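You operate a simulated robot arm through the tools that you are given. There is no shell and no other tool.

You run a simulated two-armed robot. Do the job below in one go: nothing can be reset, and whatever is moved stays where it is left.

Task
Put the white wrench in its holder at 10, shut the blue valve and turn the blue dial to 3.
Fine: wrench home before its dial turns; valve shut before the blue dial; leave the other wrenches and the pins.

It is judged by the outcome, as a careful person would: the job done as asked, and still so three seconds after it is handed in. It fails if anything else is knocked over, pushed out of place, dropped, spilled or broken.

Robot
Two 7-joint arms with fingered hands on one trunk that stands fixed in place. Base frame: the origin is at the foot of the trunk, x ahead of it, y to its left, z up. Units: cm, degrees, N and s.
The left shoulder is at [9, 17.3, 112.7], the right one opposite. With the tool pointing down near the work surface each hand reaches from about 46 to 82 cm from the base axis, measured 20 degrees to its own side. Payload 3.5 kg a hand.
Tool frame (each hand has its own): the origin (TCP) lies between the finger pads and is the grasp point; the fingertips stand 3 cm ahead of it; z points along the fingers, y is the line along which they close. The gripper opens to 10.4 cm. The gripper's body begins 3.5 cm behind the TCP. The gripper is a hand of 3 fingers: y runs from the thumb to the fingers, the wrist lies at [-1.5, -10.4, -17.8] in the tool frame, and closing takes about 1.5 s.
Orientation is told as [roll, pitch, yaw] about the base's x, y, z axes, in that order, counted from this pose: with the fingers straight down and the wrist toward the robot, the tool's x, y and z point along [0, 1, 0], [1, 0, 0] and [0, 0, -1] of the base frame.

Tools
- The arms move only by the tool jog_arm. It takes "left_steps", "right_steps" or both (then of equal length, played together; a hand with none holds still); each is a list of rows, each an object (a shift or turn left out is 0, a gripper value left out holds the last) with "linear": the shift along the base's x, y, z in mm, a list of three; "dr": the turn, a rotation vector about the base's x, y, z in degrees, a list of three. In form: [{"linear": [dx, dy, dz], "dr": [rx, ry, rz]}, ...]. A call has 1 to 20 rows; each row shifts and turns the commanded pose from where the row before left it. "left_hand" and "right_hand" are, for a hand that has rows, the opening in per cent of the stroke, from 0 (shut) to 100 (fully open), set as the call begins (left out, the last holds). A row lasts 0.2 s, in which the tool goes at most 5 cm and 8.6 degrees; a call with a longer step from one row to the next is refused whole, and so is a gripper value outside its range. A pose out of reach is approached as far as the arm can. The call stops where the force on the tool passes 40 N (or 10 N more than at its start, if that is more) or the arm is blocked; 0.2 s more then pass. Each finger travels about 7.2 cm/s and halts on what it meets, pressing with about 22 N; the grip force reading is that of the motor and also rises with nothing between the fingers. The clock runs only during rows and for 0.2 s after the last one: add rows that do not move to give the fingers time. It gives the time, the measured TCP pose, the force on the tool (base axes), the opening and the grip force at its end, in the units of the frame above (readings bear some noise), with the torque about the TCP (base axes, N m) and any sound that the robot's microphone picked up.
- Cameras (640 x 400 px; columns grow to the right, rows downward): "scene" is now at [18.74, 3.54, 132.27]; the picture's right is [0.39, -0.92, 0.00], its down [-0.34, -0.14, -0.93] and it looks along [0.86, 0.36, -0.37] (base axes); focal length 255 px, centre (320, 200). "left" rides on the left gripper at [-6.4, -9.4, -11.7] in its tool frame; the picture's right is [-0.72, -0.33, 0.61], its down [0.64, -0.65, 0.40] and it looks along [0.27, 0.68, 0.68] (tool axes); focal length 238 px, centre (320, 200). "right" rides on the right gripper at [6.4, -9.4, -11.7] in its tool frame; the picture's right is [-0.72, 0.33, -0.61], its down [-0.64, -0.65, 0.40] and it looks along [-0.27, 0.68, 0.68] (tool axes); focal length 238 px, centre (320, 200). There is no depth. A picture from a camera that has moved, and an enlarged one, comes with that camera's place and axes in the base frame and with its lens.
- get_image(camera): a new picture of that camera. No time passes.
- slide_trunk(by): slides the trunk up (or, below 0, down) by that many cm; the arms and the scene camera ride with it, the base frame stays. It gives what a move gives, with no picture.
- move_fingers(index, middle, thumb_bend, thumb_turn, hand): sets how far each is bent, from 0 (flat) to 1 (curled in); at 0.3 the hand is open as for a grip, at 0.7 the pads meet at the TCP. One left out holds its place. A second passes; each finger stops where it meets its share of the squeeze, and holds until it gets a number again. A gripper value or a shape takes the hand back. It gives what a move gives, with no picture; readings hold the bend of each and the force on the fingers (four entries, about 0 where the hand has none), thumb and palm. thumb_turn goes from beside the hand (0) to across from the fingers (1), as for a grip.
- grasp_type(shape, hand): the hand has 3 fingers and takes this shape, open, in about a second: jaw (thumb against the fingers, like two jaws); tri (thumb and two fingers); tip (a fingertip pinch); poke (one finger out to press); point (the index stretched); flat (the hand flat); cup (the hand cupped); fist (a fist). The gripper value then closes the fingers along that shape, each until it touches; the sizes above hold for jaw. It gives what a move gives, with no picture.
- aim_head(pan, tilt): turns the head with the scene camera to pan (to the left, within 86 degrees either way) and tilt (down, from -29 to 69), counted from straight ahead of the robot. It gives what a move gives.
- close_up(camera, box): a new picture of the part [left, top, right, bottom] of that camera's present view, enlarged. No time passes.
- sign_off(): hands the job in; it is judged then, once.

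Nothing tells you positions but the pictures and the camera data. Unless the task says otherwise, let go and move clear before handing in.

The tools are called after ">>>" by a JSON object that holds its "api" and its "payload". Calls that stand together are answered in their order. jog_arm: Moves the arms, as the interface text tells. Its arguments: {"type":"object","properties":{"left_steps":{"type":"array"},"left_hand":{"type":"number"},"right_steps":{"type":"array"},"right_hand":{"type":"number"}},"required":[]} The other tools are called the same way: slide_trunk (by) slides the trunk up or down; grasp_type (shape, hand) gives the hand a shape; move_fingers (index, middle, thumb_bend, thumb_turn, hand) moves the fingers one by one; aim_head (pan, tilt) turns the head that bears the scene camera; get_image (camera) takes a picture; close_up (camera, box) takes an enlarged picture of a part of a camera's view; sign_off () hands the job in.

At the start:

```text
clock: 0.0
left_position: [37.59, 42.6, 126.53]
left_ee_rot: [0.0, 0.0, 0.0]
left_force: [0.3, -1.0, -0.7]
left_moment: [0.02, 0.03, 0.0]
left_grip_width: 10.34
left_grip_force: 0.1
left_shape: jaw
left_bend: [0.3, 0.3, 0.3, 0.98]
left_finger forces: [0.1, 0.1, 0.1, 0.0, 0.0, 0.1]
right_position: [45.72, 1.4, 123.31]
right_ee_rot: [-0.1, 0.0, 0.0]
right_force: [0.6, 0.2, 0.0]
right_moment: [0.0, 0.01, -0.01]
right_grip_width: 10.35
right_grip_force: 0.0
right_shape: jaw
right_bend: [0.3, 0.3, 0.3, 0.98]
right_finger forces: [0.1, 0.0, 0.0, 0.1, 0.1, 0.0]
trunk travel left (down, up): [-22.5, 52.9]
head pan, tilt: [23.0, 21.7]
```

scene: 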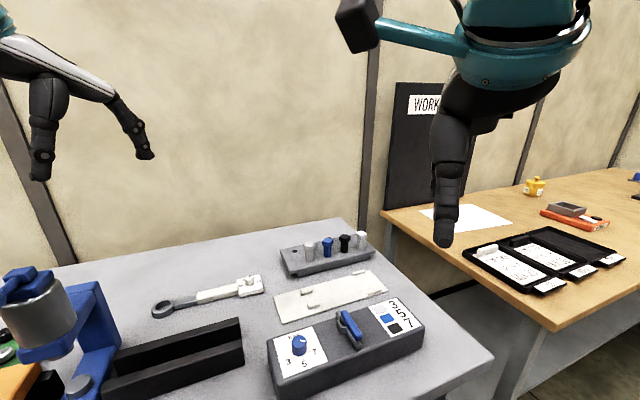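
right: 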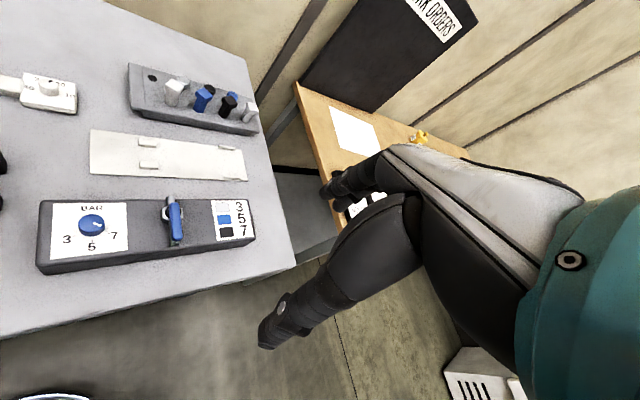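
left: 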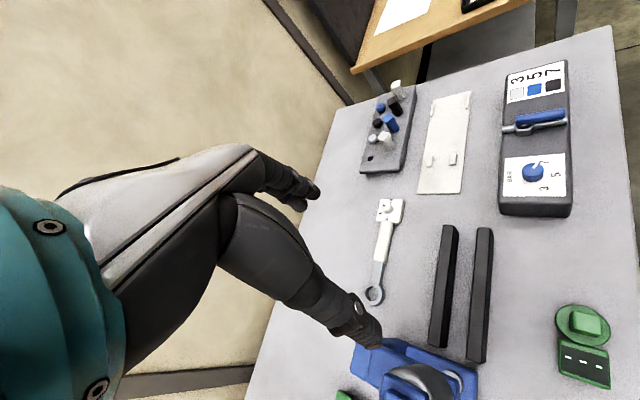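

I see a grey bench with a white wrench, a plate with clips that may be its holder, a control box with a blue dial and valve, and a pin block. I'll look closer at each before moving.

>>> {"api": "close_up", "payload": {"camera": "scene", "box": [260, 220, 440, 400]}}

>>> {"api": "close_up", "payload": {"camera": "left", "box": [340, 40, 620, 320]}}

>>> {"api": "close_up", "payload": {"camera": "right", "box": [0, 50, 300, 290]}}

>>> {"api": "aim_head", "payload": {"pan": 45, "tilt": 40}}

```text
2.22 times, centred on (350, 310) of scene
camera zoom: at [18.74, 3.54, 132.27], right [0.39, -0.92, 0.0], down [-0.34, -0.14, -0.93], along [0.86, 0.36, -0.37], focal length 566 px, centre (253, -44)
```

zoom: 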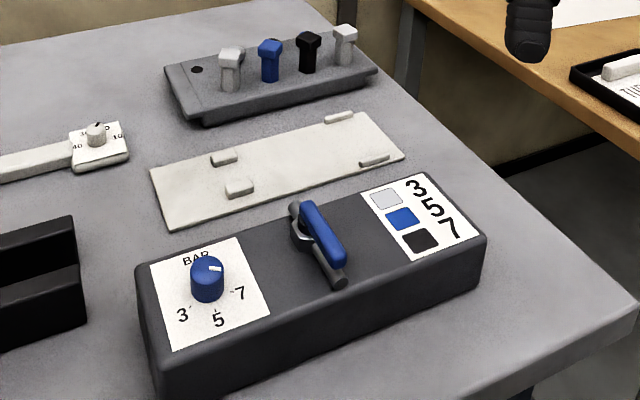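

```text
1.43 times, centred on (480, 180) of left
camera zoom: at [28.01, 36.15, 138.14], right [-0.33, -0.72, -0.61], down [-0.65, 0.64, -0.4], along [0.68, 0.27, -0.68], focal length 340 px, centre (91, 229)
```

zoom: 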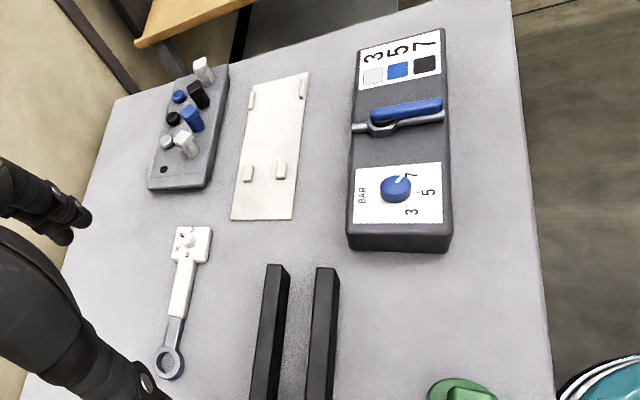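

```text
1.67 times, centred on (150, 170) of right
camera zoom: at [36.34, 7.68, 135.14], right [0.33, -0.72, 0.61], down [-0.65, -0.64, -0.4], along [0.68, -0.27, -0.68], focal length 397 px, centre (603, 250)
```

zoom: 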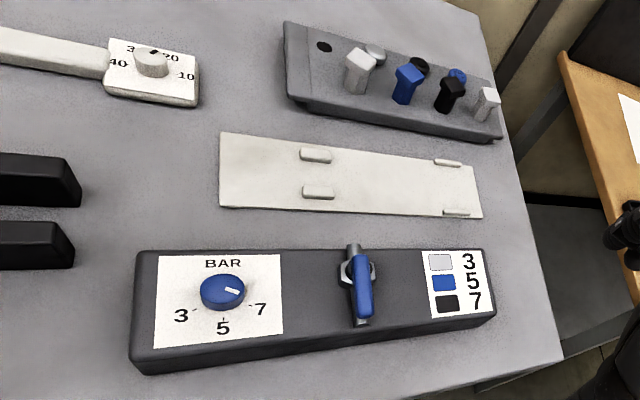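

```text
clock: 0.9
left_position: [37.48, 42.59, 126.45]
left_ee_rot: [0.0, 0.0, 0.0]
left_force: [0.0, 0.3, -0.1]
left_moment: [-0.01, -0.01, 0.0]
left_grip_width: 10.36
left_grip_force: 0.0
left_shape: jaw
left_bend: [0.3, 0.3, 0.3, 0.98]
left_finger forces: [0.0, 0.0, 0.0, 0.1, 0.0, 0.0]
right_position: [45.75, 1.47, 123.36]
right_ee_rot: [0.0, 0.0, 0.0]
right_force: [-0.1, 0.3, 0.5]
right_moment: [0.0, -0.01, 0.02]
right_grip_width: 10.38
right_grip_force: 0.1
right_shape: jaw
right_bend: [0.3, 0.3, 0.3, 0.98]
right_finger forces: [0.0, 0.0, 0.0, 0.0, 0.0, 0.1]
trunk travel left (down, up): [-22.5, 52.9]
head pan, tilt: [45.0, 40.0]
```

The wrench carries its own dial (10/20/30/40), so "at 10" means turning that dial after the wrench is in its holder. The white plate with four clips looks like the holder; I'll look around for the other wrenches.

>>> {"api": "get_image", "payload": {"camera": "scene"}}

>>> {"api": "aim_head", "payload": {"pan": 75, "tilt": 45}}

>>> {"api": "get_image", "payload": {"camera": "scene"}}

>>> {"api": "aim_head", "payload": {"pan": 5, "tilt": 30}}

>>> {"api": "get_image", "payload": {"camera": "scene"}}

>>> {"api": "aim_head", "payload": {"pan": -40, "tilt": 30}}

>>> {"api": "get_image", "payload": {"camera": "scene"}}

```text
taken
camera scene: at [16.21, 5.92, 129.4], right [0.71, -0.71, 0.0], down [-0.45, -0.45, -0.77], along [0.54, 0.54, -0.64], focal length 255 px, centre (320, 200)
```

scene: 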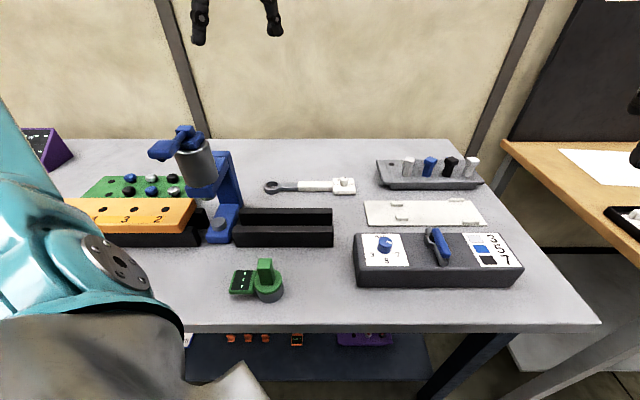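

```text
clock: 1.8
left_position: [37.5, 42.57, 126.57]
left_ee_rot: [0.0, 0.1, 0.0]
left_force: [0.4, -0.2, 0.5]
left_moment: [-0.01, 0.0, 0.01]
left_grip_width: 10.35
left_grip_force: 0.1
left_shape: jaw
left_bend: [0.3, 0.3, 0.3, 0.98]
left_finger forces: [0.0, 0.0, 0.0, 0.0, 0.0, 0.1]
right_position: [45.69, 1.42, 123.45]
right_ee_rot: [0.1, 0.0, 0.0]
right_force: [0.3, -0.7, 0.0]
right_moment: [0.01, -0.03, -0.01]
right_grip_width: 10.36
right_grip_force: 0.0
right_shape: jaw
right_bend: [0.3, 0.3, 0.3, 0.98]
right_finger forces: [0.0, 0.0, 0.1, 0.1, 0.0, 0.0]
trunk travel left (down, up): [-22.5, 52.9]
head pan, tilt: [75.0, 45.0]
```

```text
taken
camera scene: at [12.3, 7.76, 128.67], right [0.97, -0.26, 0.0], down [-0.18, -0.68, -0.71], along [0.18, 0.68, -0.71], focal length 255 px, centre (320, 200)
```

scene: 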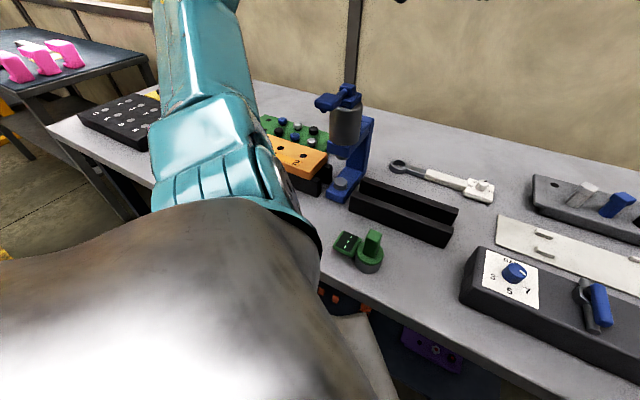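

```text
clock: 3.2
left_position: [37.44, 42.4, 126.51]
left_ee_rot: [0.0, 0.0, 0.0]
left_force: [-0.4, 0.1, 0.3]
left_moment: [-0.02, 0.02, 0.0]
left_grip_width: 10.35
left_grip_force: 0.0
left_shape: jaw
left_bend: [0.3, 0.3, 0.3, 0.98]
left_finger forces: [0.1, 0.1, 0.0, 0.0, 0.1, 0.1]
right_position: [45.66, 1.44, 123.34]
right_ee_rot: [0.0, 0.0, 0.0]
right_force: [-0.2, -0.2, -0.9]
right_moment: [-0.01, 0.01, -0.01]
right_grip_width: 10.37
right_grip_force: 0.0
right_shape: jaw
right_bend: [0.3, 0.3, 0.3, 0.98]
right_finger forces: [0.1, 0.1, 0.1, 0.0, 0.1, 0.0]
trunk travel left (down, up): [-22.5, 52.9]
head pan, tilt: [5.0, 30.0]
```

```text
taken
camera scene: at [19.2, 0.71, 130.93], right [0.09, -1.0, 0.0], down [-0.5, -0.04, -0.87], along [0.86, 0.08, -0.5], focal length 255 px, centre (320, 200)
```

scene: 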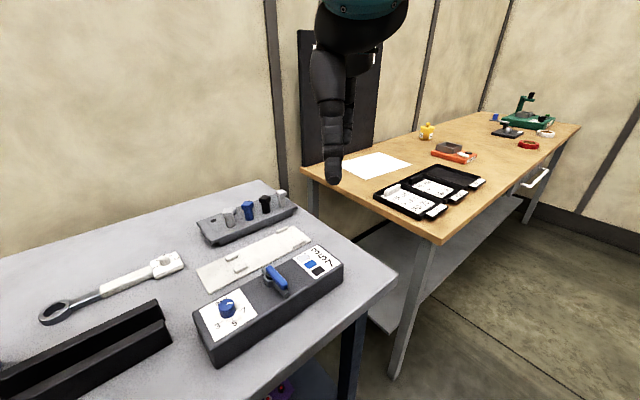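

```text
clock: 4.3
left_position: [37.43, 42.55, 126.5]
left_ee_rot: [0.0, 0.0, -0.1]
left_force: [0.9, -0.3, -0.1]
left_moment: [-0.02, -0.01, -0.01]
left_grip_width: 10.37
left_grip_force: 0.0
left_shape: jaw
left_bend: [0.3, 0.3, 0.3, 0.98]
left_finger forces: [0.1, 0.1, 0.0, 0.0, 0.1, 0.0]
right_position: [45.7, 1.39, 123.49]
right_ee_rot: [0.0, 0.0, 0.0]
right_force: [-0.2, -0.1, 0.0]
right_moment: [0.01, 0.02, 0.03]
right_grip_width: 10.34
right_grip_force: 0.1
right_shape: jaw
right_bend: [0.3, 0.3, 0.3, 0.98]
right_finger forces: [0.1, 0.1, 0.1, 0.0, 0.1, 0.1]
trunk travel left (down, up): [-22.5, 52.9]
head pan, tilt: [-40.0, 30.0]
```

```text
taken
camera scene: at [17.13, -5.9, 130.93], right [-0.64, -0.77, 0.0], down [-0.38, 0.32, -0.87], along [0.66, -0.56, -0.5], focal length 255 px, centre (320, 200)
```

scene: 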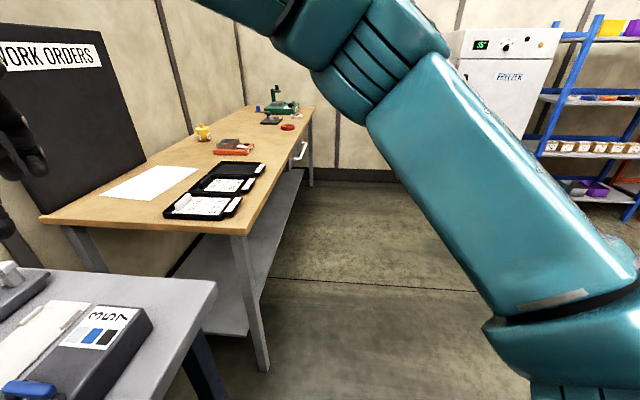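

The bench holds only one wrench that I can see; the black channel and green/orange items look unrelated. I'll aim the head at the work area for measuring.

>>> {"api": "aim_head", "payload": {"pan": 35, "tilt": 45}}

>>> {"api": "get_image", "payload": {"camera": "scene"}}

>>> {"api": "close_up", "payload": {"camera": "scene", "box": [220, 100, 400, 212]}}

>>> {"api": "close_up", "payload": {"camera": "scene", "box": [380, 90, 540, 190]}}

>>> {"api": "close_up", "payload": {"camera": "scene", "box": [360, 160, 560, 285]}}

```text
clock: 5.8
left_position: [37.49, 42.5, 126.55]
left_ee_rot: [0.0, 0.0, 0.0]
left_force: [0.1, -0.5, 1.3]
left_moment: [-0.01, -0.04, 0.0]
left_grip_width: 10.37
left_grip_force: 0.1
left_shape: jaw
left_bend: [0.3, 0.3, 0.3, 0.98]
left_finger forces: [0.0, 0.1, 0.1, 0.0, 0.1, 0.0]
right_position: [45.75, 1.35, 123.39]
right_ee_rot: [0.0, 0.1, 0.0]
right_force: [-0.1, 0.2, -0.9]
right_moment: [-0.01, 0.0, 0.01]
right_grip_width: 10.37
right_grip_force: 0.0
right_shape: jaw
right_bend: [0.3, 0.3, 0.3, 0.98]
right_finger forces: [0.1, 0.1, 0.1, 0.0, 0.0, 0.0]
trunk travel left (down, up): [-22.5, 52.9]
head pan, tilt: [35.0, 45.0]
```

```text
taken
camera scene: at [16.86, 4.57, 128.67], right [0.57, -0.82, 0.0], down [-0.58, -0.41, -0.71], along [0.58, 0.41, -0.71], focal length 255 px, centre (320, 200)
```

scene: 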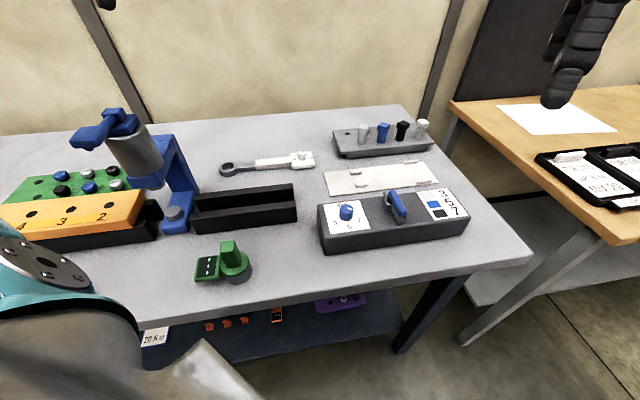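

```text
3.56 times, centred on (310, 156) of scene
camera zoom: at [16.86, 4.57, 128.67], right [0.57, -0.82, 0.0], down [-0.58, -0.41, -0.71], along [0.58, 0.41, -0.71], focal length 906 px, centre (356, 356)
```

zoom: 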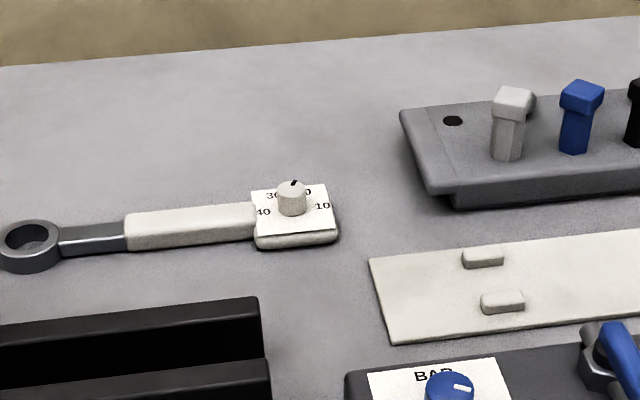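

```text
4.00 times, centred on (460, 140) of scene
camera zoom: at [16.86, 4.57, 128.67], right [0.57, -0.82, 0.0], down [-0.58, -0.41, -0.71], along [0.58, 0.41, -0.71], focal length 1019 px, centre (-240, 440)
```

zoom: 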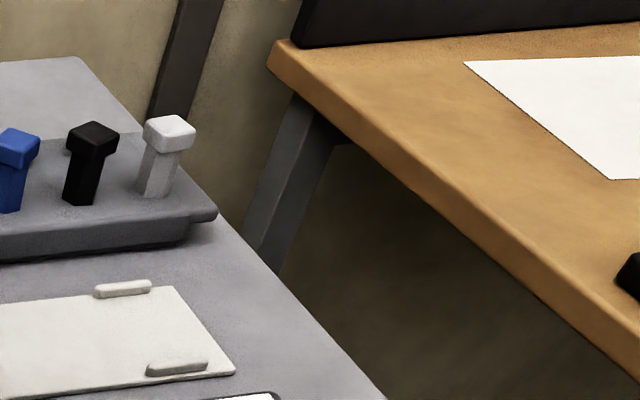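

```text
3.20 times, centred on (460, 222) of scene
camera zoom: at [16.86, 4.57, 128.67], right [0.57, -0.82, 0.0], down [-0.58, -0.41, -0.71], along [0.58, 0.41, -0.71], focal length 815 px, centre (-128, 128)
```

zoom: 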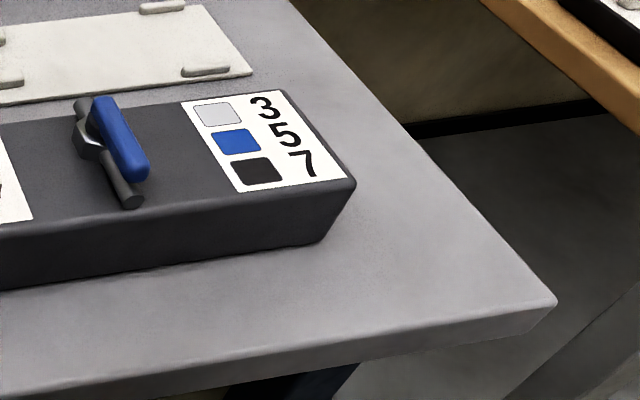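

The bench is turned about 45° from my base; the holder plate runs roughly from (53,28) to (71,10) and the wrench lies around (50,43), at z≈90. I'll bring the left hand nearer, yawed 45°, for a better view of the wrench.

>>> {"api": "jog_arm", "payload": {"left_steps": [{"linear": [10, -8, -25], "dr": [0, 0, 7.5]}, {"linear": [10, -8, -25], "dr": [0, 0, 7.5]}, {"linear": [10, -8, -25], "dr": [0, 0, 7.5]}, {"linear": [10, -8, -25], "dr": [0, 0, 7.5]}, {"linear": [10, -8, -25], "dr": [0, 0, 7.5]}, {"linear": [10, -8, -25], "dr": [0, 0, 7.5]}, {}]}}

>>> {"api": "get_image", "payload": {"camera": "left"}}

>>> {"api": "get_image", "payload": {"camera": "scene"}}

```text
clock: 7.4
left_position: [43.59, 37.75, 111.34]
left_ee_rot: [0.0, 0.1, 45.0]
left_force: [-0.1, 0.2, -0.1]
left_moment: [0.01, 0.0, -0.02]
left_grip_width: 10.36
left_grip_force: 0.1
left_shape: jaw
left_bend: [0.3, 0.3, 0.3, 0.98]
left_finger forces: [0.0, 0.1, 0.0, 0.0, 0.0, 0.0]
right_position: [45.62, 1.45, 123.38]
right_ee_rot: [0.0, 0.0, 0.0]
right_force: [-0.6, -0.7, -0.6]
right_moment: [-0.03, -0.04, -0.02]
right_grip_width: 10.34
right_grip_force: 0.1
right_shape: jaw
right_bend: [0.3, 0.3, 0.3, 0.98]
right_finger forces: [0.1, 0.1, 0.0, 0.0, 0.0, 0.0]
trunk travel left (down, up): [-22.5, 52.9]
head pan, tilt: [35.0, 45.0]
```

```text
taken
camera left: at [41.34, 26.53, 122.98], right [0.28, -0.74, -0.61], down [-0.91, -0.01, -0.4], along [0.29, 0.67, -0.68], focal length 238 px, centre (320, 200)
```

left: 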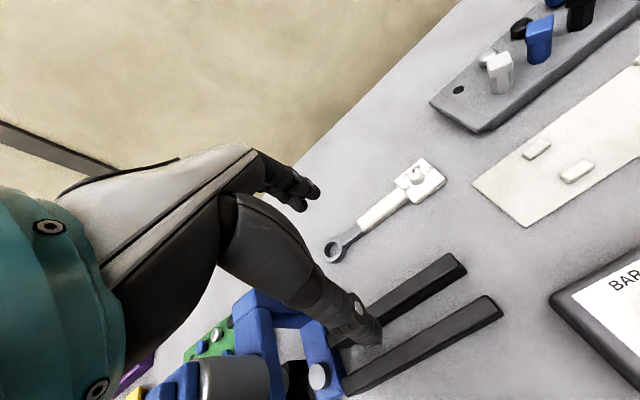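

```text
taken
camera scene: at [16.83, 4.59, 128.68], right [0.57, -0.82, 0.0], down [-0.58, -0.41, -0.71], along [0.58, 0.41, -0.71], focal length 255 px, centre (320, 200)
```

scene: 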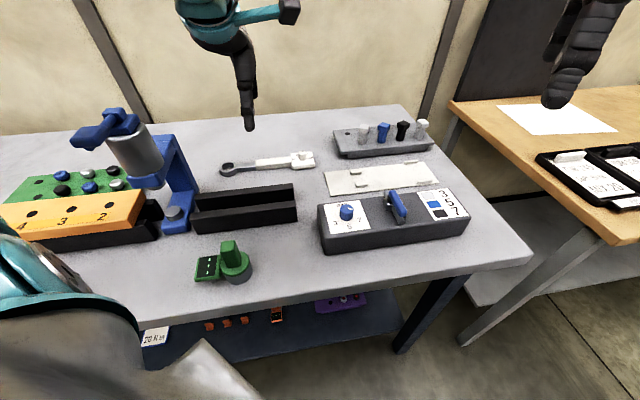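

The left camera sees the wrench well from here. I'll enlarge it, and the plate, for measuring.

>>> {"api": "close_up", "payload": {"camera": "left", "box": [310, 140, 470, 270]}}

>>> {"api": "close_up", "payload": {"camera": "left", "box": [420, 40, 640, 240]}}

>>> {"api": "close_up", "payload": {"camera": "scene", "box": [210, 130, 330, 190]}}

>>> {"api": "close_up", "payload": {"camera": "scene", "box": [315, 145, 445, 235]}}

>>> {"api": "close_up", "payload": {"camera": "right", "box": [70, 50, 270, 200]}}

>>> {"api": "close_up", "payload": {"camera": "right", "box": [30, 180, 270, 290]}}

```text
3.08 times, centred on (390, 205) of left
camera zoom: at [41.34, 26.53, 122.98], right [0.28, -0.74, -0.61], down [-0.91, -0.01, -0.4], along [0.29, 0.67, -0.68], focal length 733 px, centre (105, 185)
```

zoom: 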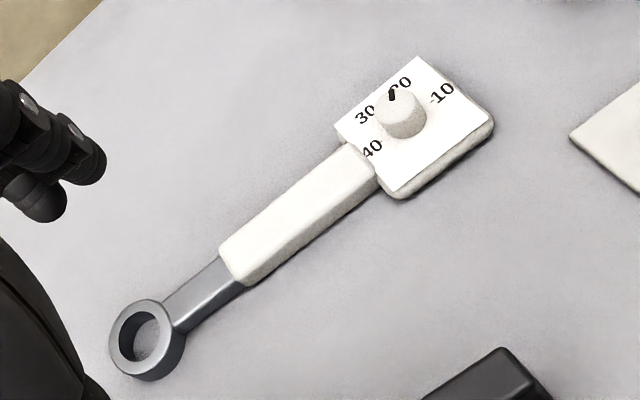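

```text
2.00 times, centred on (530, 140) of left
camera zoom: at [41.34, 26.53, 122.98], right [0.28, -0.74, -0.61], down [-0.91, -0.01, -0.4], along [0.29, 0.67, -0.68], focal length 477 px, centre (-100, 320)
```

zoom: 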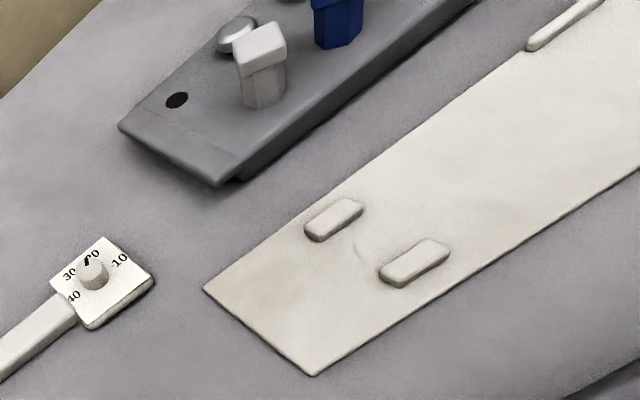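

```text
5.33 times, centred on (270, 160) of scene
camera zoom: at [16.83, 4.59, 128.68], right [0.57, -0.82, 0.0], down [-0.58, -0.41, -0.71], along [0.58, 0.41, -0.71], focal length 1358 px, centre (587, 413)
```

zoom: 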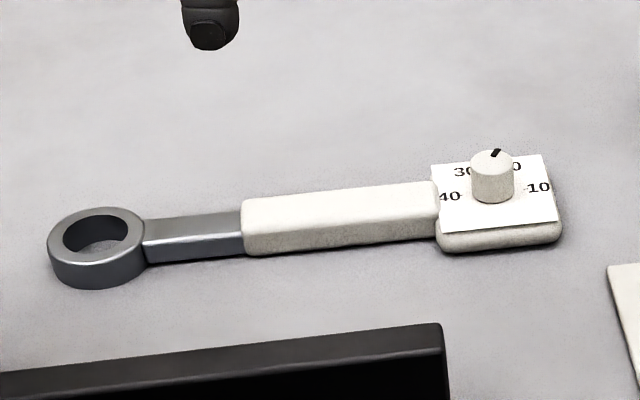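

```text
4.44 times, centred on (380, 190) of scene
camera zoom: at [16.83, 4.59, 128.68], right [0.57, -0.82, 0.0], down [-0.58, -0.41, -0.71], along [0.58, 0.41, -0.71], focal length 1132 px, centre (53, 244)
```

zoom: 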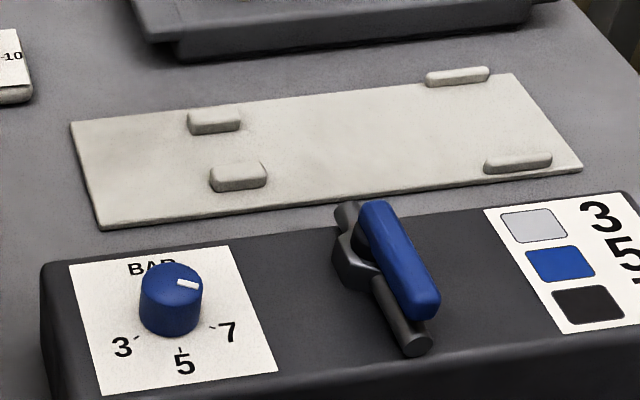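

```text
2.67 times, centred on (170, 125) of right
camera zoom: at [36.31, 7.69, 135.16], right [0.33, -0.72, 0.61], down [-0.65, -0.64, -0.4], along [0.68, -0.27, -0.68], focal length 636 px, centre (720, 400)
```

zoom: 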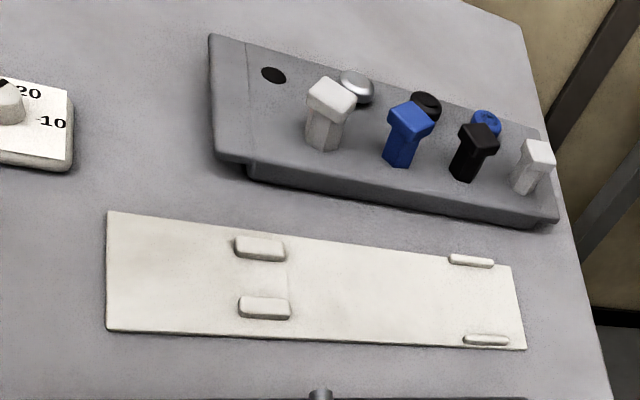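

```text
2.67 times, centred on (150, 235) of right
camera zoom: at [36.31, 7.69, 135.16], right [0.33, -0.72, 0.61], down [-0.65, -0.64, -0.4], along [0.68, -0.27, -0.68], focal length 636 px, centre (773, 107)
```

zoom: 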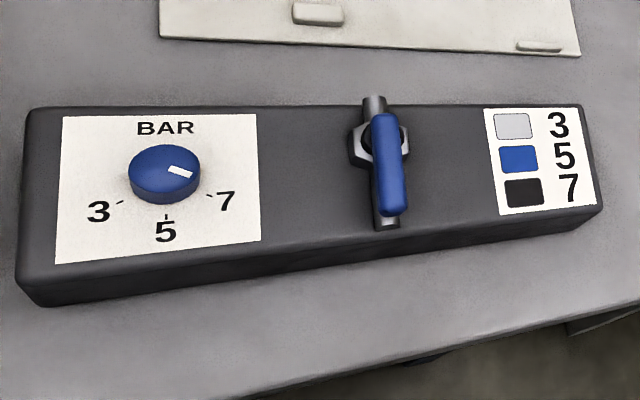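

Measured: bench z≈86.5, wrench head near (60,40.7) with its axis at about −47°, and ring near (46.8,55). The holder plate is centred near (66.3,20.5) at −45°, so the head goes to the wide clips on the right. Next I hover the left hand over the handle.

>>> {"api": "jog_arm", "payload": {"left_steps": [{"linear": [29, 20, -28], "dr": [0, 0, -0.5]}, {"linear": [29, 20, -28], "dr": [0, 0, -0.5]}, {"linear": [29, 20, -29], "dr": [0, 0, -0.5]}, {"linear": [29, 20, -29], "dr": [0, 0, -0.5]}, {}, {}], "left_hand": 70}}

>>> {"api": "get_image", "payload": {"camera": "left"}}

>>> {"api": "get_image", "payload": {"camera": "scene"}}

```text
clock: 8.8
left_position: [55.03, 45.6, 100.12]
left_ee_rot: [0.0, -0.1, 42.9]
left_force: [0.3, -0.4, -0.2]
left_moment: [-0.01, -0.02, 0.0]
left_grip_width: 7.3
left_grip_force: 0.1
left_shape: jaw
left_bend: [0.27, 0.37, 0.58, 0.99]
left_finger forces: [0.0, 0.0, 0.0, 0.0, 0.0, 0.0]
right_position: [45.73, 1.4, 123.36]
right_ee_rot: [0.1, 0.0, -0.1]
right_force: [0.3, -0.4, -0.9]
right_moment: [0.02, 0.04, 0.01]
right_grip_width: 10.34
right_grip_force: 0.0
right_shape: jaw
right_bend: [0.3, 0.3, 0.3, 0.98]
right_finger forces: [0.1, 0.0, 0.0, 0.1, 0.1, 0.0]
trunk travel left (down, up): [-22.5, 52.9]
head pan, tilt: [35.0, 45.0]
```

```text
taken
camera left: at [52.35, 34.47, 111.65], right [0.25, -0.75, -0.61], down [-0.91, 0.02, -0.4], along [0.32, 0.66, -0.68], focal length 238 px, centre (320, 200)
```

left: 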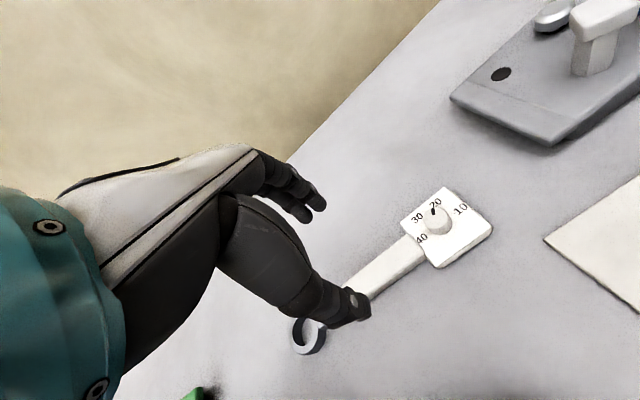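

```text
taken
camera scene: at [16.87, 4.58, 128.67], right [0.57, -0.82, 0.0], down [-0.58, -0.41, -0.71], along [0.58, 0.41, -0.71], focal length 255 px, centre (320, 200)
```

scene: 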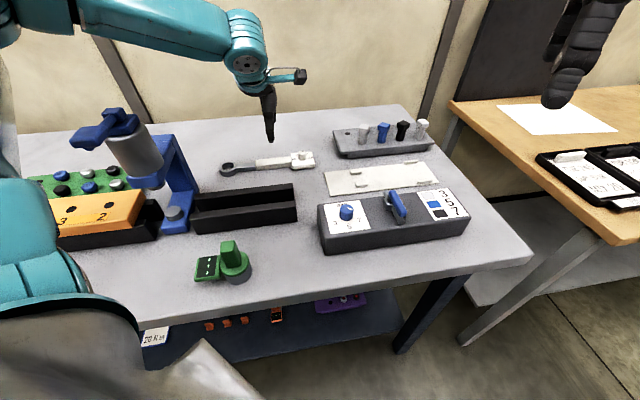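

The hand is over the handle. Lowering in stages, watching the force.

>>> {"api": "jog_arm", "payload": {"left_steps": [{"linear": [2, 1, -18]}, {"linear": [0, 0, -18]}, {"linear": [0, 0, -18]}, {"linear": [0, 0, -18]}, {"linear": [0, 0, -18]}, {}]}}

>>> {"api": "get_image", "payload": {"camera": "left"}}

>>> {"api": "close_up", "payload": {"camera": "scene", "box": [210, 100, 350, 190]}}

```text
clock: 10.2
left_position: [55.2, 45.9, 91.16]
left_ee_rot: [0.0, 0.0, 43.1]
left_force: [-0.1, -0.2, 0.7]
left_moment: [0.02, -0.02, 0.0]
left_grip_width: 7.31
left_grip_force: 0.1
left_shape: jaw
left_bend: [0.27, 0.37, 0.58, 0.99]
left_finger forces: [0.0, 0.1, 0.0, 0.0, 0.0, 0.0]
right_position: [45.81, 1.42, 123.49]
right_ee_rot: [0.1, 0.0, 0.0]
right_force: [-0.1, -0.4, -0.9]
right_moment: [0.0, 0.02, -0.01]
right_grip_width: 10.36
right_grip_force: 0.0
right_shape: jaw
right_bend: [0.3, 0.3, 0.3, 0.98]
right_finger forces: [0.1, 0.1, 0.1, 0.1, 0.1, 0.0]
trunk travel left (down, up): [-22.5, 52.9]
head pan, tilt: [35.0, 45.0]
```

```text
taken
camera left: at [52.6, 34.72, 102.82], right [0.25, -0.75, -0.61], down [-0.91, 0.02, -0.4], along [0.32, 0.66, -0.68], focal length 238 px, centre (320, 200)
```

left: 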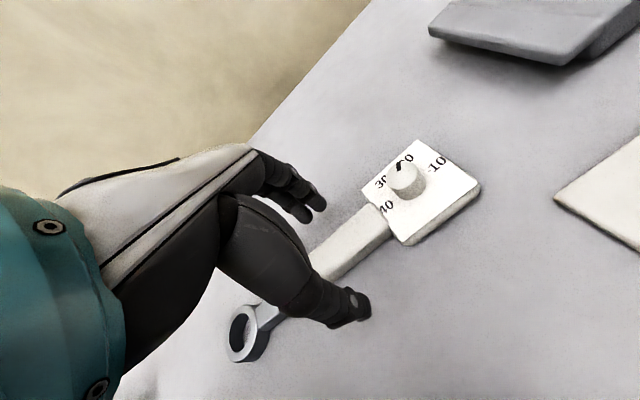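

```text
4.44 times, centred on (280, 145) of scene
camera zoom: at [16.84, 4.57, 128.68], right [0.57, -0.82, 0.0], down [-0.58, -0.41, -0.71], along [0.58, 0.41, -0.71], focal length 1132 px, centre (498, 444)
```

zoom: 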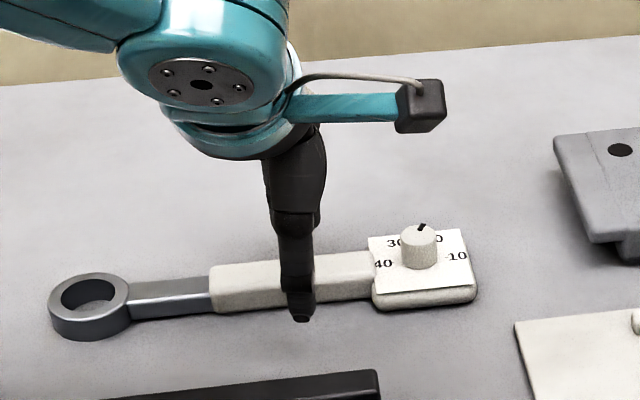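

Thumb and fingers straddle the handle. I'll lower about 1.2 cm more in small steps.

>>> {"api": "jog_arm", "payload": {"left_steps": [{"linear": [0, -1, -4]}, {"linear": [0, 0, -4]}, {"linear": [0, 0, -3]}, {}]}}

>>> {"api": "close_up", "payload": {"camera": "scene", "box": [210, 100, 350, 190]}}

>>> {"api": "close_up", "payload": {"camera": "left", "box": [220, 140, 480, 360]}}

```text
clock: 11.2
left_position: [55.2, 45.75, 90.06]
left_ee_rot: [0.1, 0.0, 43.0]
left_force: [-0.5, 0.4, -0.1]
left_moment: [-0.03, 0.0, 0.06]
left_grip_width: 7.29
left_grip_force: 0.0
left_shape: jaw
left_bend: [0.27, 0.37, 0.58, 0.99]
left_finger forces: [0.0, 0.0, 0.0, 0.0, 0.0, 0.0]
right_position: [45.7, 1.34, 123.43]
right_ee_rot: [-0.1, 0.1, 0.1]
right_force: [-0.3, 0.3, 0.2]
right_moment: [0.04, -0.01, -0.02]
right_grip_width: 10.37
right_grip_force: 0.1
right_shape: jaw
right_bend: [0.3, 0.3, 0.3, 0.98]
right_finger forces: [0.0, 0.0, 0.0, 0.0, 0.0, 0.0]
trunk travel left (down, up): [-22.5, 52.9]
head pan, tilt: [35.0, 45.0]
```

```text
4.44 times, centred on (280, 145) of scene
camera zoom: at [16.85, 4.57, 128.67], right [0.57, -0.82, 0.0], down [-0.58, -0.41, -0.71], along [0.58, 0.41, -0.71], focal length 1132 px, centre (498, 444)
```

zoom: 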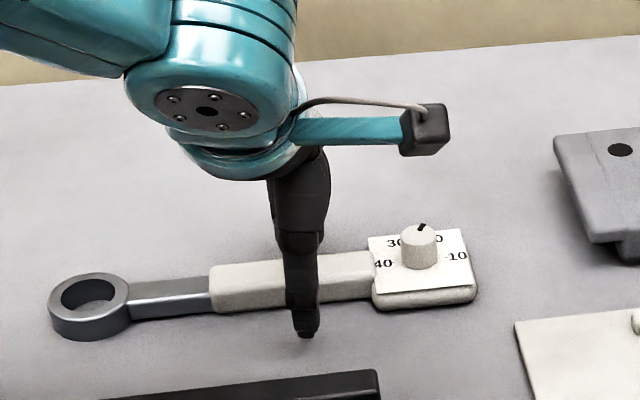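

```text
1.82 times, centred on (350, 250) of left
camera zoom: at [52.64, 34.6, 101.68], right [0.25, -0.75, -0.61], down [-0.91, 0.02, -0.4], along [0.32, 0.66, -0.68], focal length 433 px, centre (266, 109)
```

zoom: 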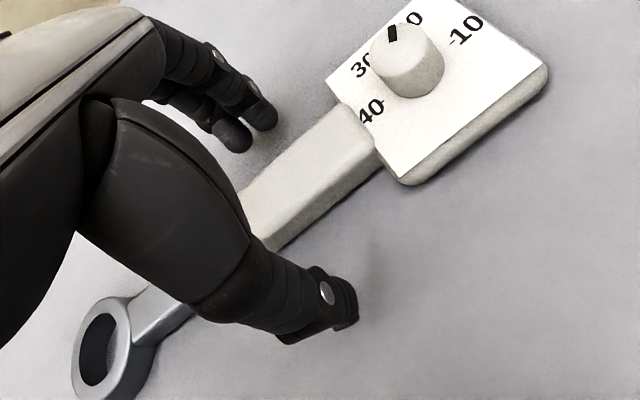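

Closing gently on the handle now.

>>> {"api": "jog_arm", "payload": {"left_steps": [{"linear": [0, 0, -2]}, {}, {}, {}, {}, {}, {}, {}], "left_hand": 0}}

>>> {"api": "close_up", "payload": {"camera": "scene", "box": [210, 100, 350, 190]}}

>>> {"api": "close_up", "payload": {"camera": "left", "box": [220, 140, 480, 360]}}

```text
clock: 13.0
left_position: [55.29, 45.88, 89.71]
left_ee_rot: [0.1, 0.0, 43.0]
left_force: [-0.3, -1.6, -0.3]
left_moment: [0.02, 0.0, 0.01]
left_grip_width: 2.35
left_grip_force: 22.2
left_shape: jaw
left_bend: [0.74, 0.53, 0.74, 1.0]
left_finger forces: [12.3, 6.9, 0.1, 0.0, 19.4, 0.0]
right_position: [45.71, 1.4, 123.45]
right_ee_rot: [-0.1, 0.0, 0.0]
right_force: [-0.4, 0.0, 0.7]
right_moment: [0.03, -0.03, 0.0]
right_grip_width: 10.37
right_grip_force: 0.0
right_shape: jaw
right_bend: [0.3, 0.3, 0.3, 0.98]
right_finger forces: [0.1, 0.0, 0.0, 0.0, 0.1, 0.0]
trunk travel left (down, up): [-22.5, 52.9]
head pan, tilt: [35.0, 45.0]
```

```text
4.44 times, centred on (280, 145) of scene
camera zoom: at [16.87, 4.59, 128.67], right [0.57, -0.82, 0.0], down [-0.58, -0.41, -0.71], along [0.58, 0.41, -0.71], focal length 1132 px, centre (498, 444)
```

zoom: 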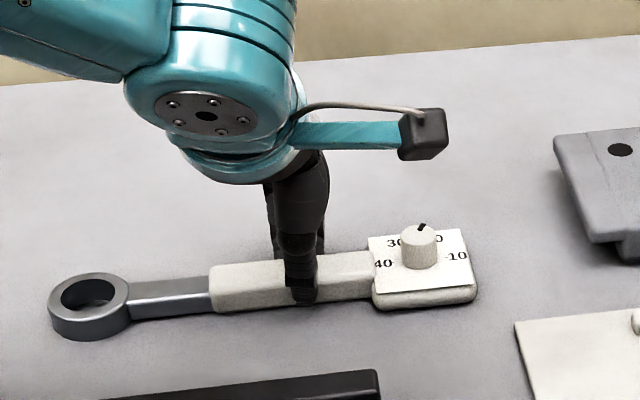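

```text
1.82 times, centred on (350, 250) of left
camera zoom: at [52.64, 34.7, 101.43], right [0.25, -0.75, -0.61], down [-0.91, 0.02, -0.4], along [0.32, 0.66, -0.68], focal length 433 px, centre (266, 109)
```

zoom: 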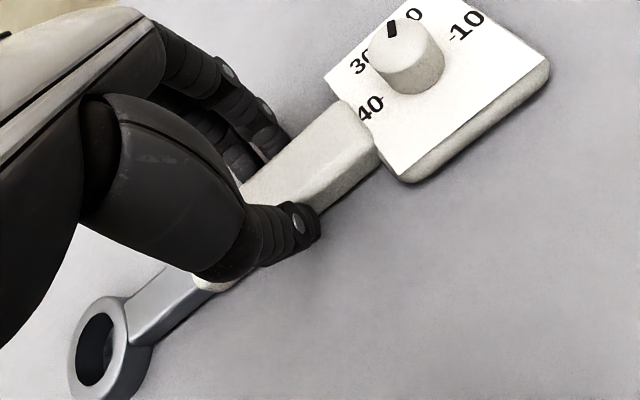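

The handle is gripped (2.35 cm wide). Lifting a little to check that it comes along level.

>>> {"api": "jog_arm", "payload": {"left_steps": [{"linear": [0, 0, 5]}, {"linear": [0, 0, 10]}, {"linear": [0, 0, 15]}, {}]}}

>>> {"api": "close_up", "payload": {"camera": "scene", "box": [210, 100, 350, 190]}}

>>> {"api": "get_image", "payload": {"camera": "left"}}

```text
clock: 14.0
left_position: [55.34, 45.86, 92.8]
left_ee_rot: [0.0, 0.0, 42.9]
left_force: [-0.6, 0.7, -4.6]
left_moment: [-0.01, 0.04, -0.02]
left_grip_width: 2.34
left_grip_force: 22.2
left_shape: jaw
left_bend: [0.74, 0.53, 0.74, 1.0]
left_finger forces: [12.3, 6.8, 0.0, 0.1, 19.1, 0.0]
right_position: [45.75, 1.36, 123.43]
right_ee_rot: [0.0, -0.1, 0.0]
right_force: [-0.5, 1.1, -1.1]
right_moment: [0.03, 0.0, -0.02]
right_grip_width: 10.34
right_grip_force: 0.0
right_shape: jaw
right_bend: [0.3, 0.3, 0.3, 0.98]
right_finger forces: [0.0, 0.0, 0.1, 0.0, 0.0, 0.0]
trunk travel left (down, up): [-22.5, 52.9]
head pan, tilt: [35.0, 45.0]
```

```text
4.44 times, centred on (280, 145) of scene
camera zoom: at [16.9, 4.61, 128.66], right [0.57, -0.82, 0.0], down [-0.58, -0.41, -0.71], along [0.58, 0.41, -0.71], focal length 1132 px, centre (498, 444)
```

zoom: 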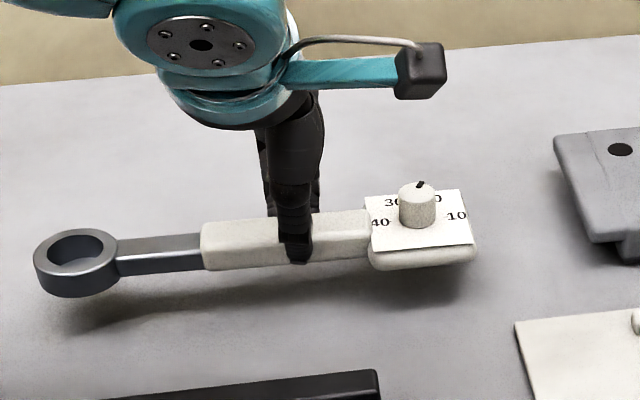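

```text
taken
camera left: at [52.78, 34.77, 104.36], right [0.25, -0.75, -0.61], down [-0.91, 0.02, -0.4], along [0.32, 0.66, -0.68], focal length 238 px, centre (320, 200)
```

left: 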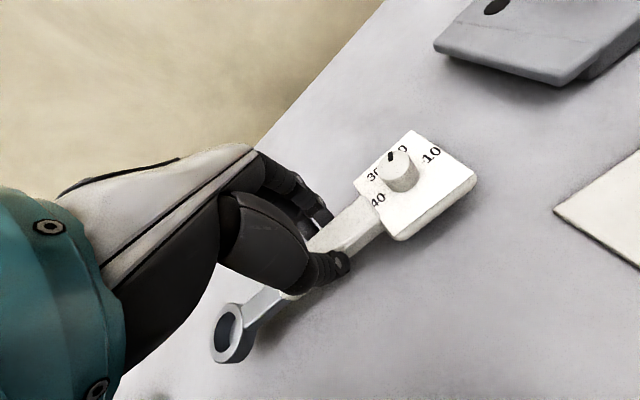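

The wrench is held and level. I'll lift it well clear while backing the right hand off to the side, where its camera still views the plate.

>>> {"api": "jog_arm", "payload": {"left_steps": [{"linear": [0, 0, 20]}, {"linear": [0, 0, 20]}, {"linear": [0, 0, 20]}, {"linear": [0, 0, 20]}, {"linear": [0, 0, 20]}, {"linear": [0, 0, 20]}, {}], "right_steps": [{"linear": [0, -25, 0], "dr": [0, 0, 6.5]}, {"linear": [0, -25, 0], "dr": [0, 0, 6.5]}, {"linear": [0, -25, 0], "dr": [0, 0, 6.5]}, {"linear": [0, -25, 0], "dr": [0, 0, 6.5]}, {"linear": [0, -25, 0], "dr": [0, 0, 6.5]}, {"linear": [0, -25, 0], "dr": [0, 0, 6.5]}, {}]}}

>>> {"api": "get_image", "payload": {"camera": "right"}}

>>> {"api": "get_image", "payload": {"camera": "scene"}}

```text
clock: 15.6
left_position: [55.19, 45.66, 104.7]
left_ee_rot: [0.0, 0.1, 43.0]
left_force: [-0.6, 0.4, -3.3]
left_moment: [-0.02, 0.03, 0.02]
left_grip_width: 2.34
left_grip_force: 21.8
left_shape: jaw
left_bend: [0.74, 0.53, 0.74, 1.0]
left_finger forces: [12.3, 7.0, 0.1, 0.0, 19.2, 0.1]
right_position: [45.88, -13.61, 123.14]
right_ee_rot: [0.0, 0.0, 39.1]
right_force: [-0.1, 0.1, 0.0]
right_moment: [0.0, 0.01, 0.01]
right_grip_width: 10.33
right_grip_force: 0.1
right_shape: jaw
right_bend: [0.3, 0.3, 0.3, 0.98]
right_finger forces: [0.0, 0.1, 0.0, 0.0, 0.0, 0.1]
trunk travel left (down, up): [-22.5, 52.9]
head pan, tilt: [35.0, 45.0]
```

```text
taken
camera right: at [34.53, -14.69, 134.82], right [0.71, -0.35, 0.61], down [-0.1, -0.91, -0.4], along [0.7, 0.22, -0.68], focal length 238 px, centre (320, 200)
```

right: 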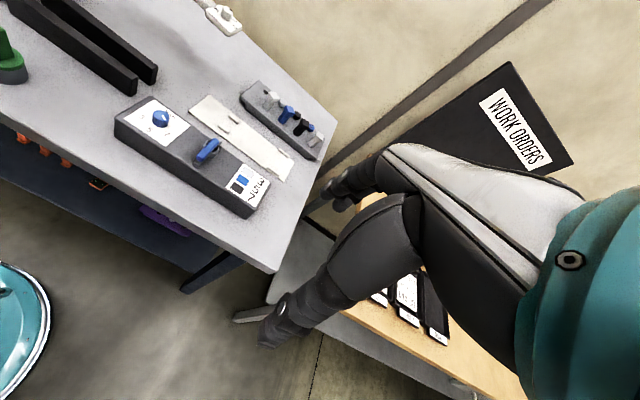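

```text
taken
camera scene: at [16.9, 4.63, 128.66], right [0.57, -0.82, 0.0], down [-0.58, -0.41, -0.71], along [0.58, 0.41, -0.71], focal length 255 px, centre (320, 200)
```

scene: 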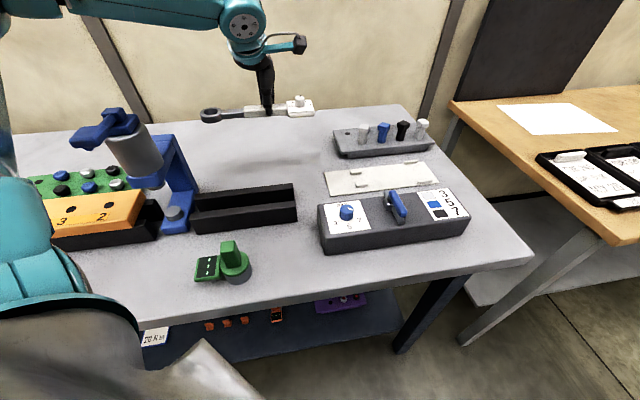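

Now carrying the wrench across at this height, to just above the plate.

>>> {"api": "jog_arm", "payload": {"left_steps": [{"linear": [10.8, -22.5, 0], "dr": [0, 0, 0.17]}, {"linear": [10.8, -22.5, 0], "dr": [0, 0, 0.17]}, {"linear": [10.8, -22.5, 0], "dr": [0, 0, 0.17]}, {"linear": [10.8, -22.5, 0], "dr": [0, 0, 0.17]}, {"linear": [10.8, -22.5, 0], "dr": [0, 0, 0.17]}, {"linear": [10.8, -22.5, 0], "dr": [0, 0, 0.17]}, {"linear": [10.8, -22.5, 0], "dr": [0, 0, 0.17]}, {"linear": [10.8, -22.5, 0], "dr": [0, 0, 0.17]}, {"linear": [10.8, -22.5, 0], "dr": [0, 0, 0.16]}, {"linear": [10.8, -22.5, 0], "dr": [0, 0, 0.16]}, {"linear": [10.8, -22.5, 0], "dr": [0, 0, 0.16]}, {"linear": [10.8, -22.5, 0], "dr": [0, 0, 0.16]}, {}, {}]}}

>>> {"api": "get_image", "payload": {"camera": "scene"}}

>>> {"api": "get_image", "payload": {"camera": "right"}}

>>> {"api": "get_image", "payload": {"camera": "left"}}

```text
clock: 18.6
left_position: [64.33, 26.2, 104.88]
left_ee_rot: [0.0, 0.0, 44.5]
left_force: [0.2, 0.5, -4.7]
left_moment: [-0.02, -0.01, -0.01]
left_grip_width: 2.36
left_grip_force: 22.2
left_shape: jaw
left_bend: [0.74, 0.53, 0.74, 1.0]
left_finger forces: [12.4, 6.9, 0.0, 0.0, 19.2, 0.0]
left hand out of reach, approached as far as the arm can: row 9, 10, 11, 12
right_position: [45.81, -13.54, 123.18]
right_ee_rot: [0.1, 0.0, 39.0]
right_force: [1.1, 0.4, -0.2]
right_moment: [-0.01, -0.01, 0.01]
right_grip_width: 10.38
right_grip_force: 0.0
right_shape: jaw
right_bend: [0.3, 0.3, 0.3, 0.98]
right_finger forces: [0.0, 0.1, 0.1, 0.1, 0.0, 0.1]
trunk travel left (down, up): [-22.5, 52.9]
head pan, tilt: [35.0, 45.0]
```

```text
taken
camera scene: at [16.89, 4.59, 128.66], right [0.57, -0.82, 0.0], down [-0.58, -0.41, -0.71], along [0.58, 0.41, -0.71], focal length 255 px, centre (320, 200)
```

scene: 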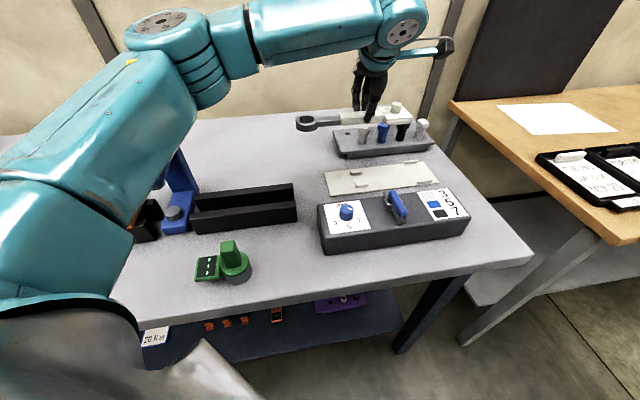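

```text
taken
camera right: at [34.52, -14.69, 134.83], right [0.71, -0.35, 0.61], down [-0.1, -0.91, -0.4], along [0.7, 0.22, -0.68], focal length 238 px, centre (320, 200)
```

right: 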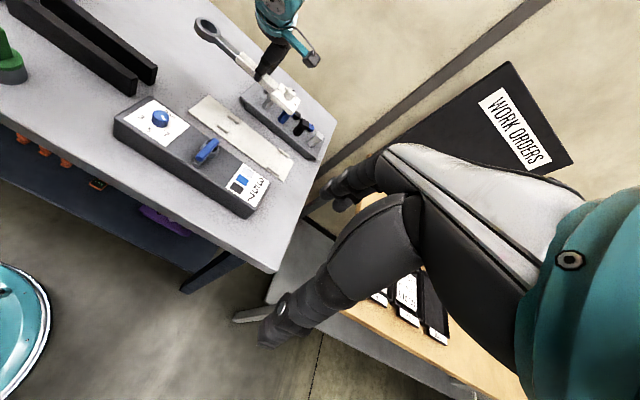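

```text
taken
camera left: at [62.14, 14.99, 116.54], right [0.27, -0.74, -0.61], down [-0.91, 0.0, -0.4], along [0.3, 0.67, -0.68], focal length 238 px, centre (320, 200)
```

left: 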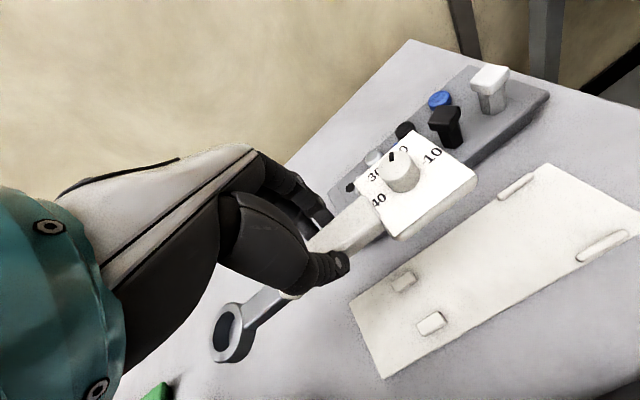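

The left arm runs into a yaw limit short of the plate, not a reach limit. Raising the trunk should let the forearm hang steeper and free up the yaw, so I'll raise it 15 cm and look.

>>> {"api": "slide_trunk", "payload": {"by": 15}}

>>> {"api": "jog_arm", "payload": {"left_steps": [{}]}}

```text
clock: 20.4
left_position: [60.79, 26.22, 126.91]
left_ee_rot: [-4.9, -5.0, 44.7]
left_force: [0.6, 0.2, -4.3]
left_moment: [-0.01, 0.03, 0.0]
left_grip_width: 2.33
left_grip_force: 22.7
left_shape: jaw
left_bend: [0.74, 0.53, 0.74, 1.0]
left_finger forces: [12.1, 6.9, 0.0, 0.0, 19.3, 0.0]
right_position: [45.78, -13.64, 138.36]
right_ee_rot: [0.0, 0.2, 39.0]
right_force: [0.1, 0.8, 0.3]
right_moment: [0.01, -0.02, 0.01]
right_grip_width: 10.35
right_grip_force: 0.2
right_shape: jaw
right_bend: [0.3, 0.3, 0.3, 0.98]
right_finger forces: [0.0, 0.1, 0.0, 0.1, 0.0, 0.0]
trunk travel left (down, up): [-37.5, 37.9]
head pan, tilt: [35.0, 45.0]
```

```text
clock: 20.8
left_position: [60.66, 26.14, 126.91]
left_ee_rot: [-4.9, -4.9, 44.7]
left_force: [-0.1, -1.0, -4.6]
left_moment: [-0.03, 0.08, 0.0]
left_grip_width: 2.34
left_grip_force: 22.5
left_shape: jaw
left_bend: [0.74, 0.53, 0.74, 1.0]
left_finger forces: [12.1, 7.0, 0.0, 0.0, 19.3, 0.0]
right_position: [45.73, -13.84, 138.43]
right_ee_rot: [0.0, 0.0, 39.0]
right_force: [-0.4, 0.0, 0.3]
right_moment: [0.0, 0.01, 0.03]
right_grip_width: 10.33
right_grip_force: 0.2
right_shape: jaw
right_bend: [0.3, 0.3, 0.3, 0.98]
right_finger forces: [0.0, 0.1, 0.0, 0.0, 0.1, 0.0]
trunk travel left (down, up): [-37.5, 37.9]
head pan, tilt: [35.0, 45.0]
```

The hand shifted and tilted as the trunk rose, so I'll look before going on.

>>> {"api": "get_image", "payload": {"camera": "scene"}}

>>> {"api": "jog_arm", "payload": {"left_steps": [{"linear": [0, 0, -10]}, {"linear": [0, 0, -10]}, {}]}}

```text
taken
camera scene: at [11.34, 4.59, 143.94], right [0.57, -0.82, 0.0], down [-0.58, -0.41, -0.71], along [0.58, 0.41, -0.71], focal length 255 px, centre (320, 200)
```

scene: 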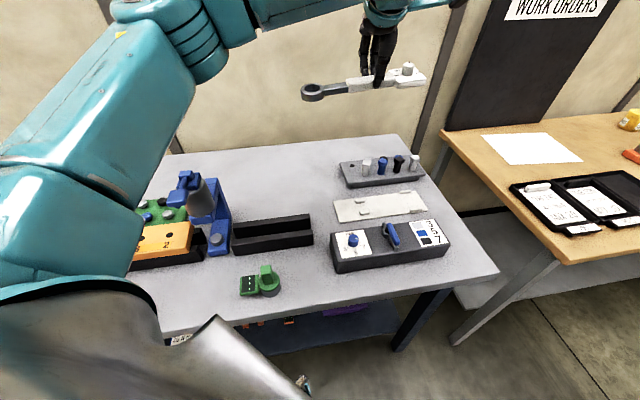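

```text
clock: 21.6
left_position: [60.5, 26.15, 124.85]
left_ee_rot: [-4.9, -5.0, 44.7]
left_force: [-0.4, 0.5, -4.8]
left_moment: [-0.03, 0.01, -0.03]
left_grip_width: 2.33
left_grip_force: 22.5
left_shape: jaw
left_bend: [0.74, 0.53, 0.74, 1.0]
left_finger forces: [12.2, 6.9, 0.0, 0.0, 19.4, 0.0]
right_position: [45.76, -13.65, 138.57]
right_ee_rot: [0.1, 0.1, 39.0]
right_force: [-0.3, -0.4, -0.7]
right_moment: [0.01, -0.02, 0.02]
right_grip_width: 10.34
right_grip_force: 0.1
right_shape: jaw
right_bend: [0.3, 0.3, 0.3, 0.98]
right_finger forces: [0.1, 0.0, 0.0, 0.1, 0.0, 0.0]
trunk travel left (down, up): [-37.5, 37.9]
head pan, tilt: [35.0, 45.0]
```

The rise also leaned the torso about 7° about y. I'll level the wrench, then test whether the pose above the plate is now reachable.

>>> {"api": "jog_arm", "payload": {"left_steps": [{"linear": [0, 0, -10], "dr": [0, 3.5, 0]}, {"linear": [0, 0, -10], "dr": [0, 3.5, 0]}, {"linear": [0, 0, -20]}, {"linear": [0, 0, -20]}, {"linear": [0, 0, -20]}, {"linear": [0, 0, -20]}, {"linear": [0, 0, -20]}, {"linear": [0, 0, -20]}, {"linear": [0, 0, -20]}, {}, {}]}}

```text
clock: 24.0
left_position: [59.09, 27.47, 109.3]
left_ee_rot: [-0.1, 0.1, 44.4]
left_force: [0.7, 0.6, -3.7]
left_moment: [-0.01, 0.0, 0.0]
left_grip_width: 2.34
left_grip_force: 21.9
left_shape: jaw
left_bend: [0.74, 0.53, 0.74, 1.0]
left_finger forces: [12.3, 7.0, 0.0, 0.0, 19.3, 0.0]
left hand out of reach, approached as far as the arm can: row 2, 8, 9
right_position: [45.76, -13.61, 138.5]
right_ee_rot: [0.0, -0.1, 39.0]
right_force: [0.7, -0.3, -0.2]
right_moment: [0.02, -0.03, 0.03]
right_grip_width: 10.38
right_grip_force: 0.0
right_shape: jaw
right_bend: [0.3, 0.3, 0.3, 0.98]
right_finger forces: [0.0, 0.0, 0.1, 0.1, 0.1, 0.0]
trunk travel left (down, up): [-37.5, 37.9]
head pan, tilt: [35.0, 45.0]
```

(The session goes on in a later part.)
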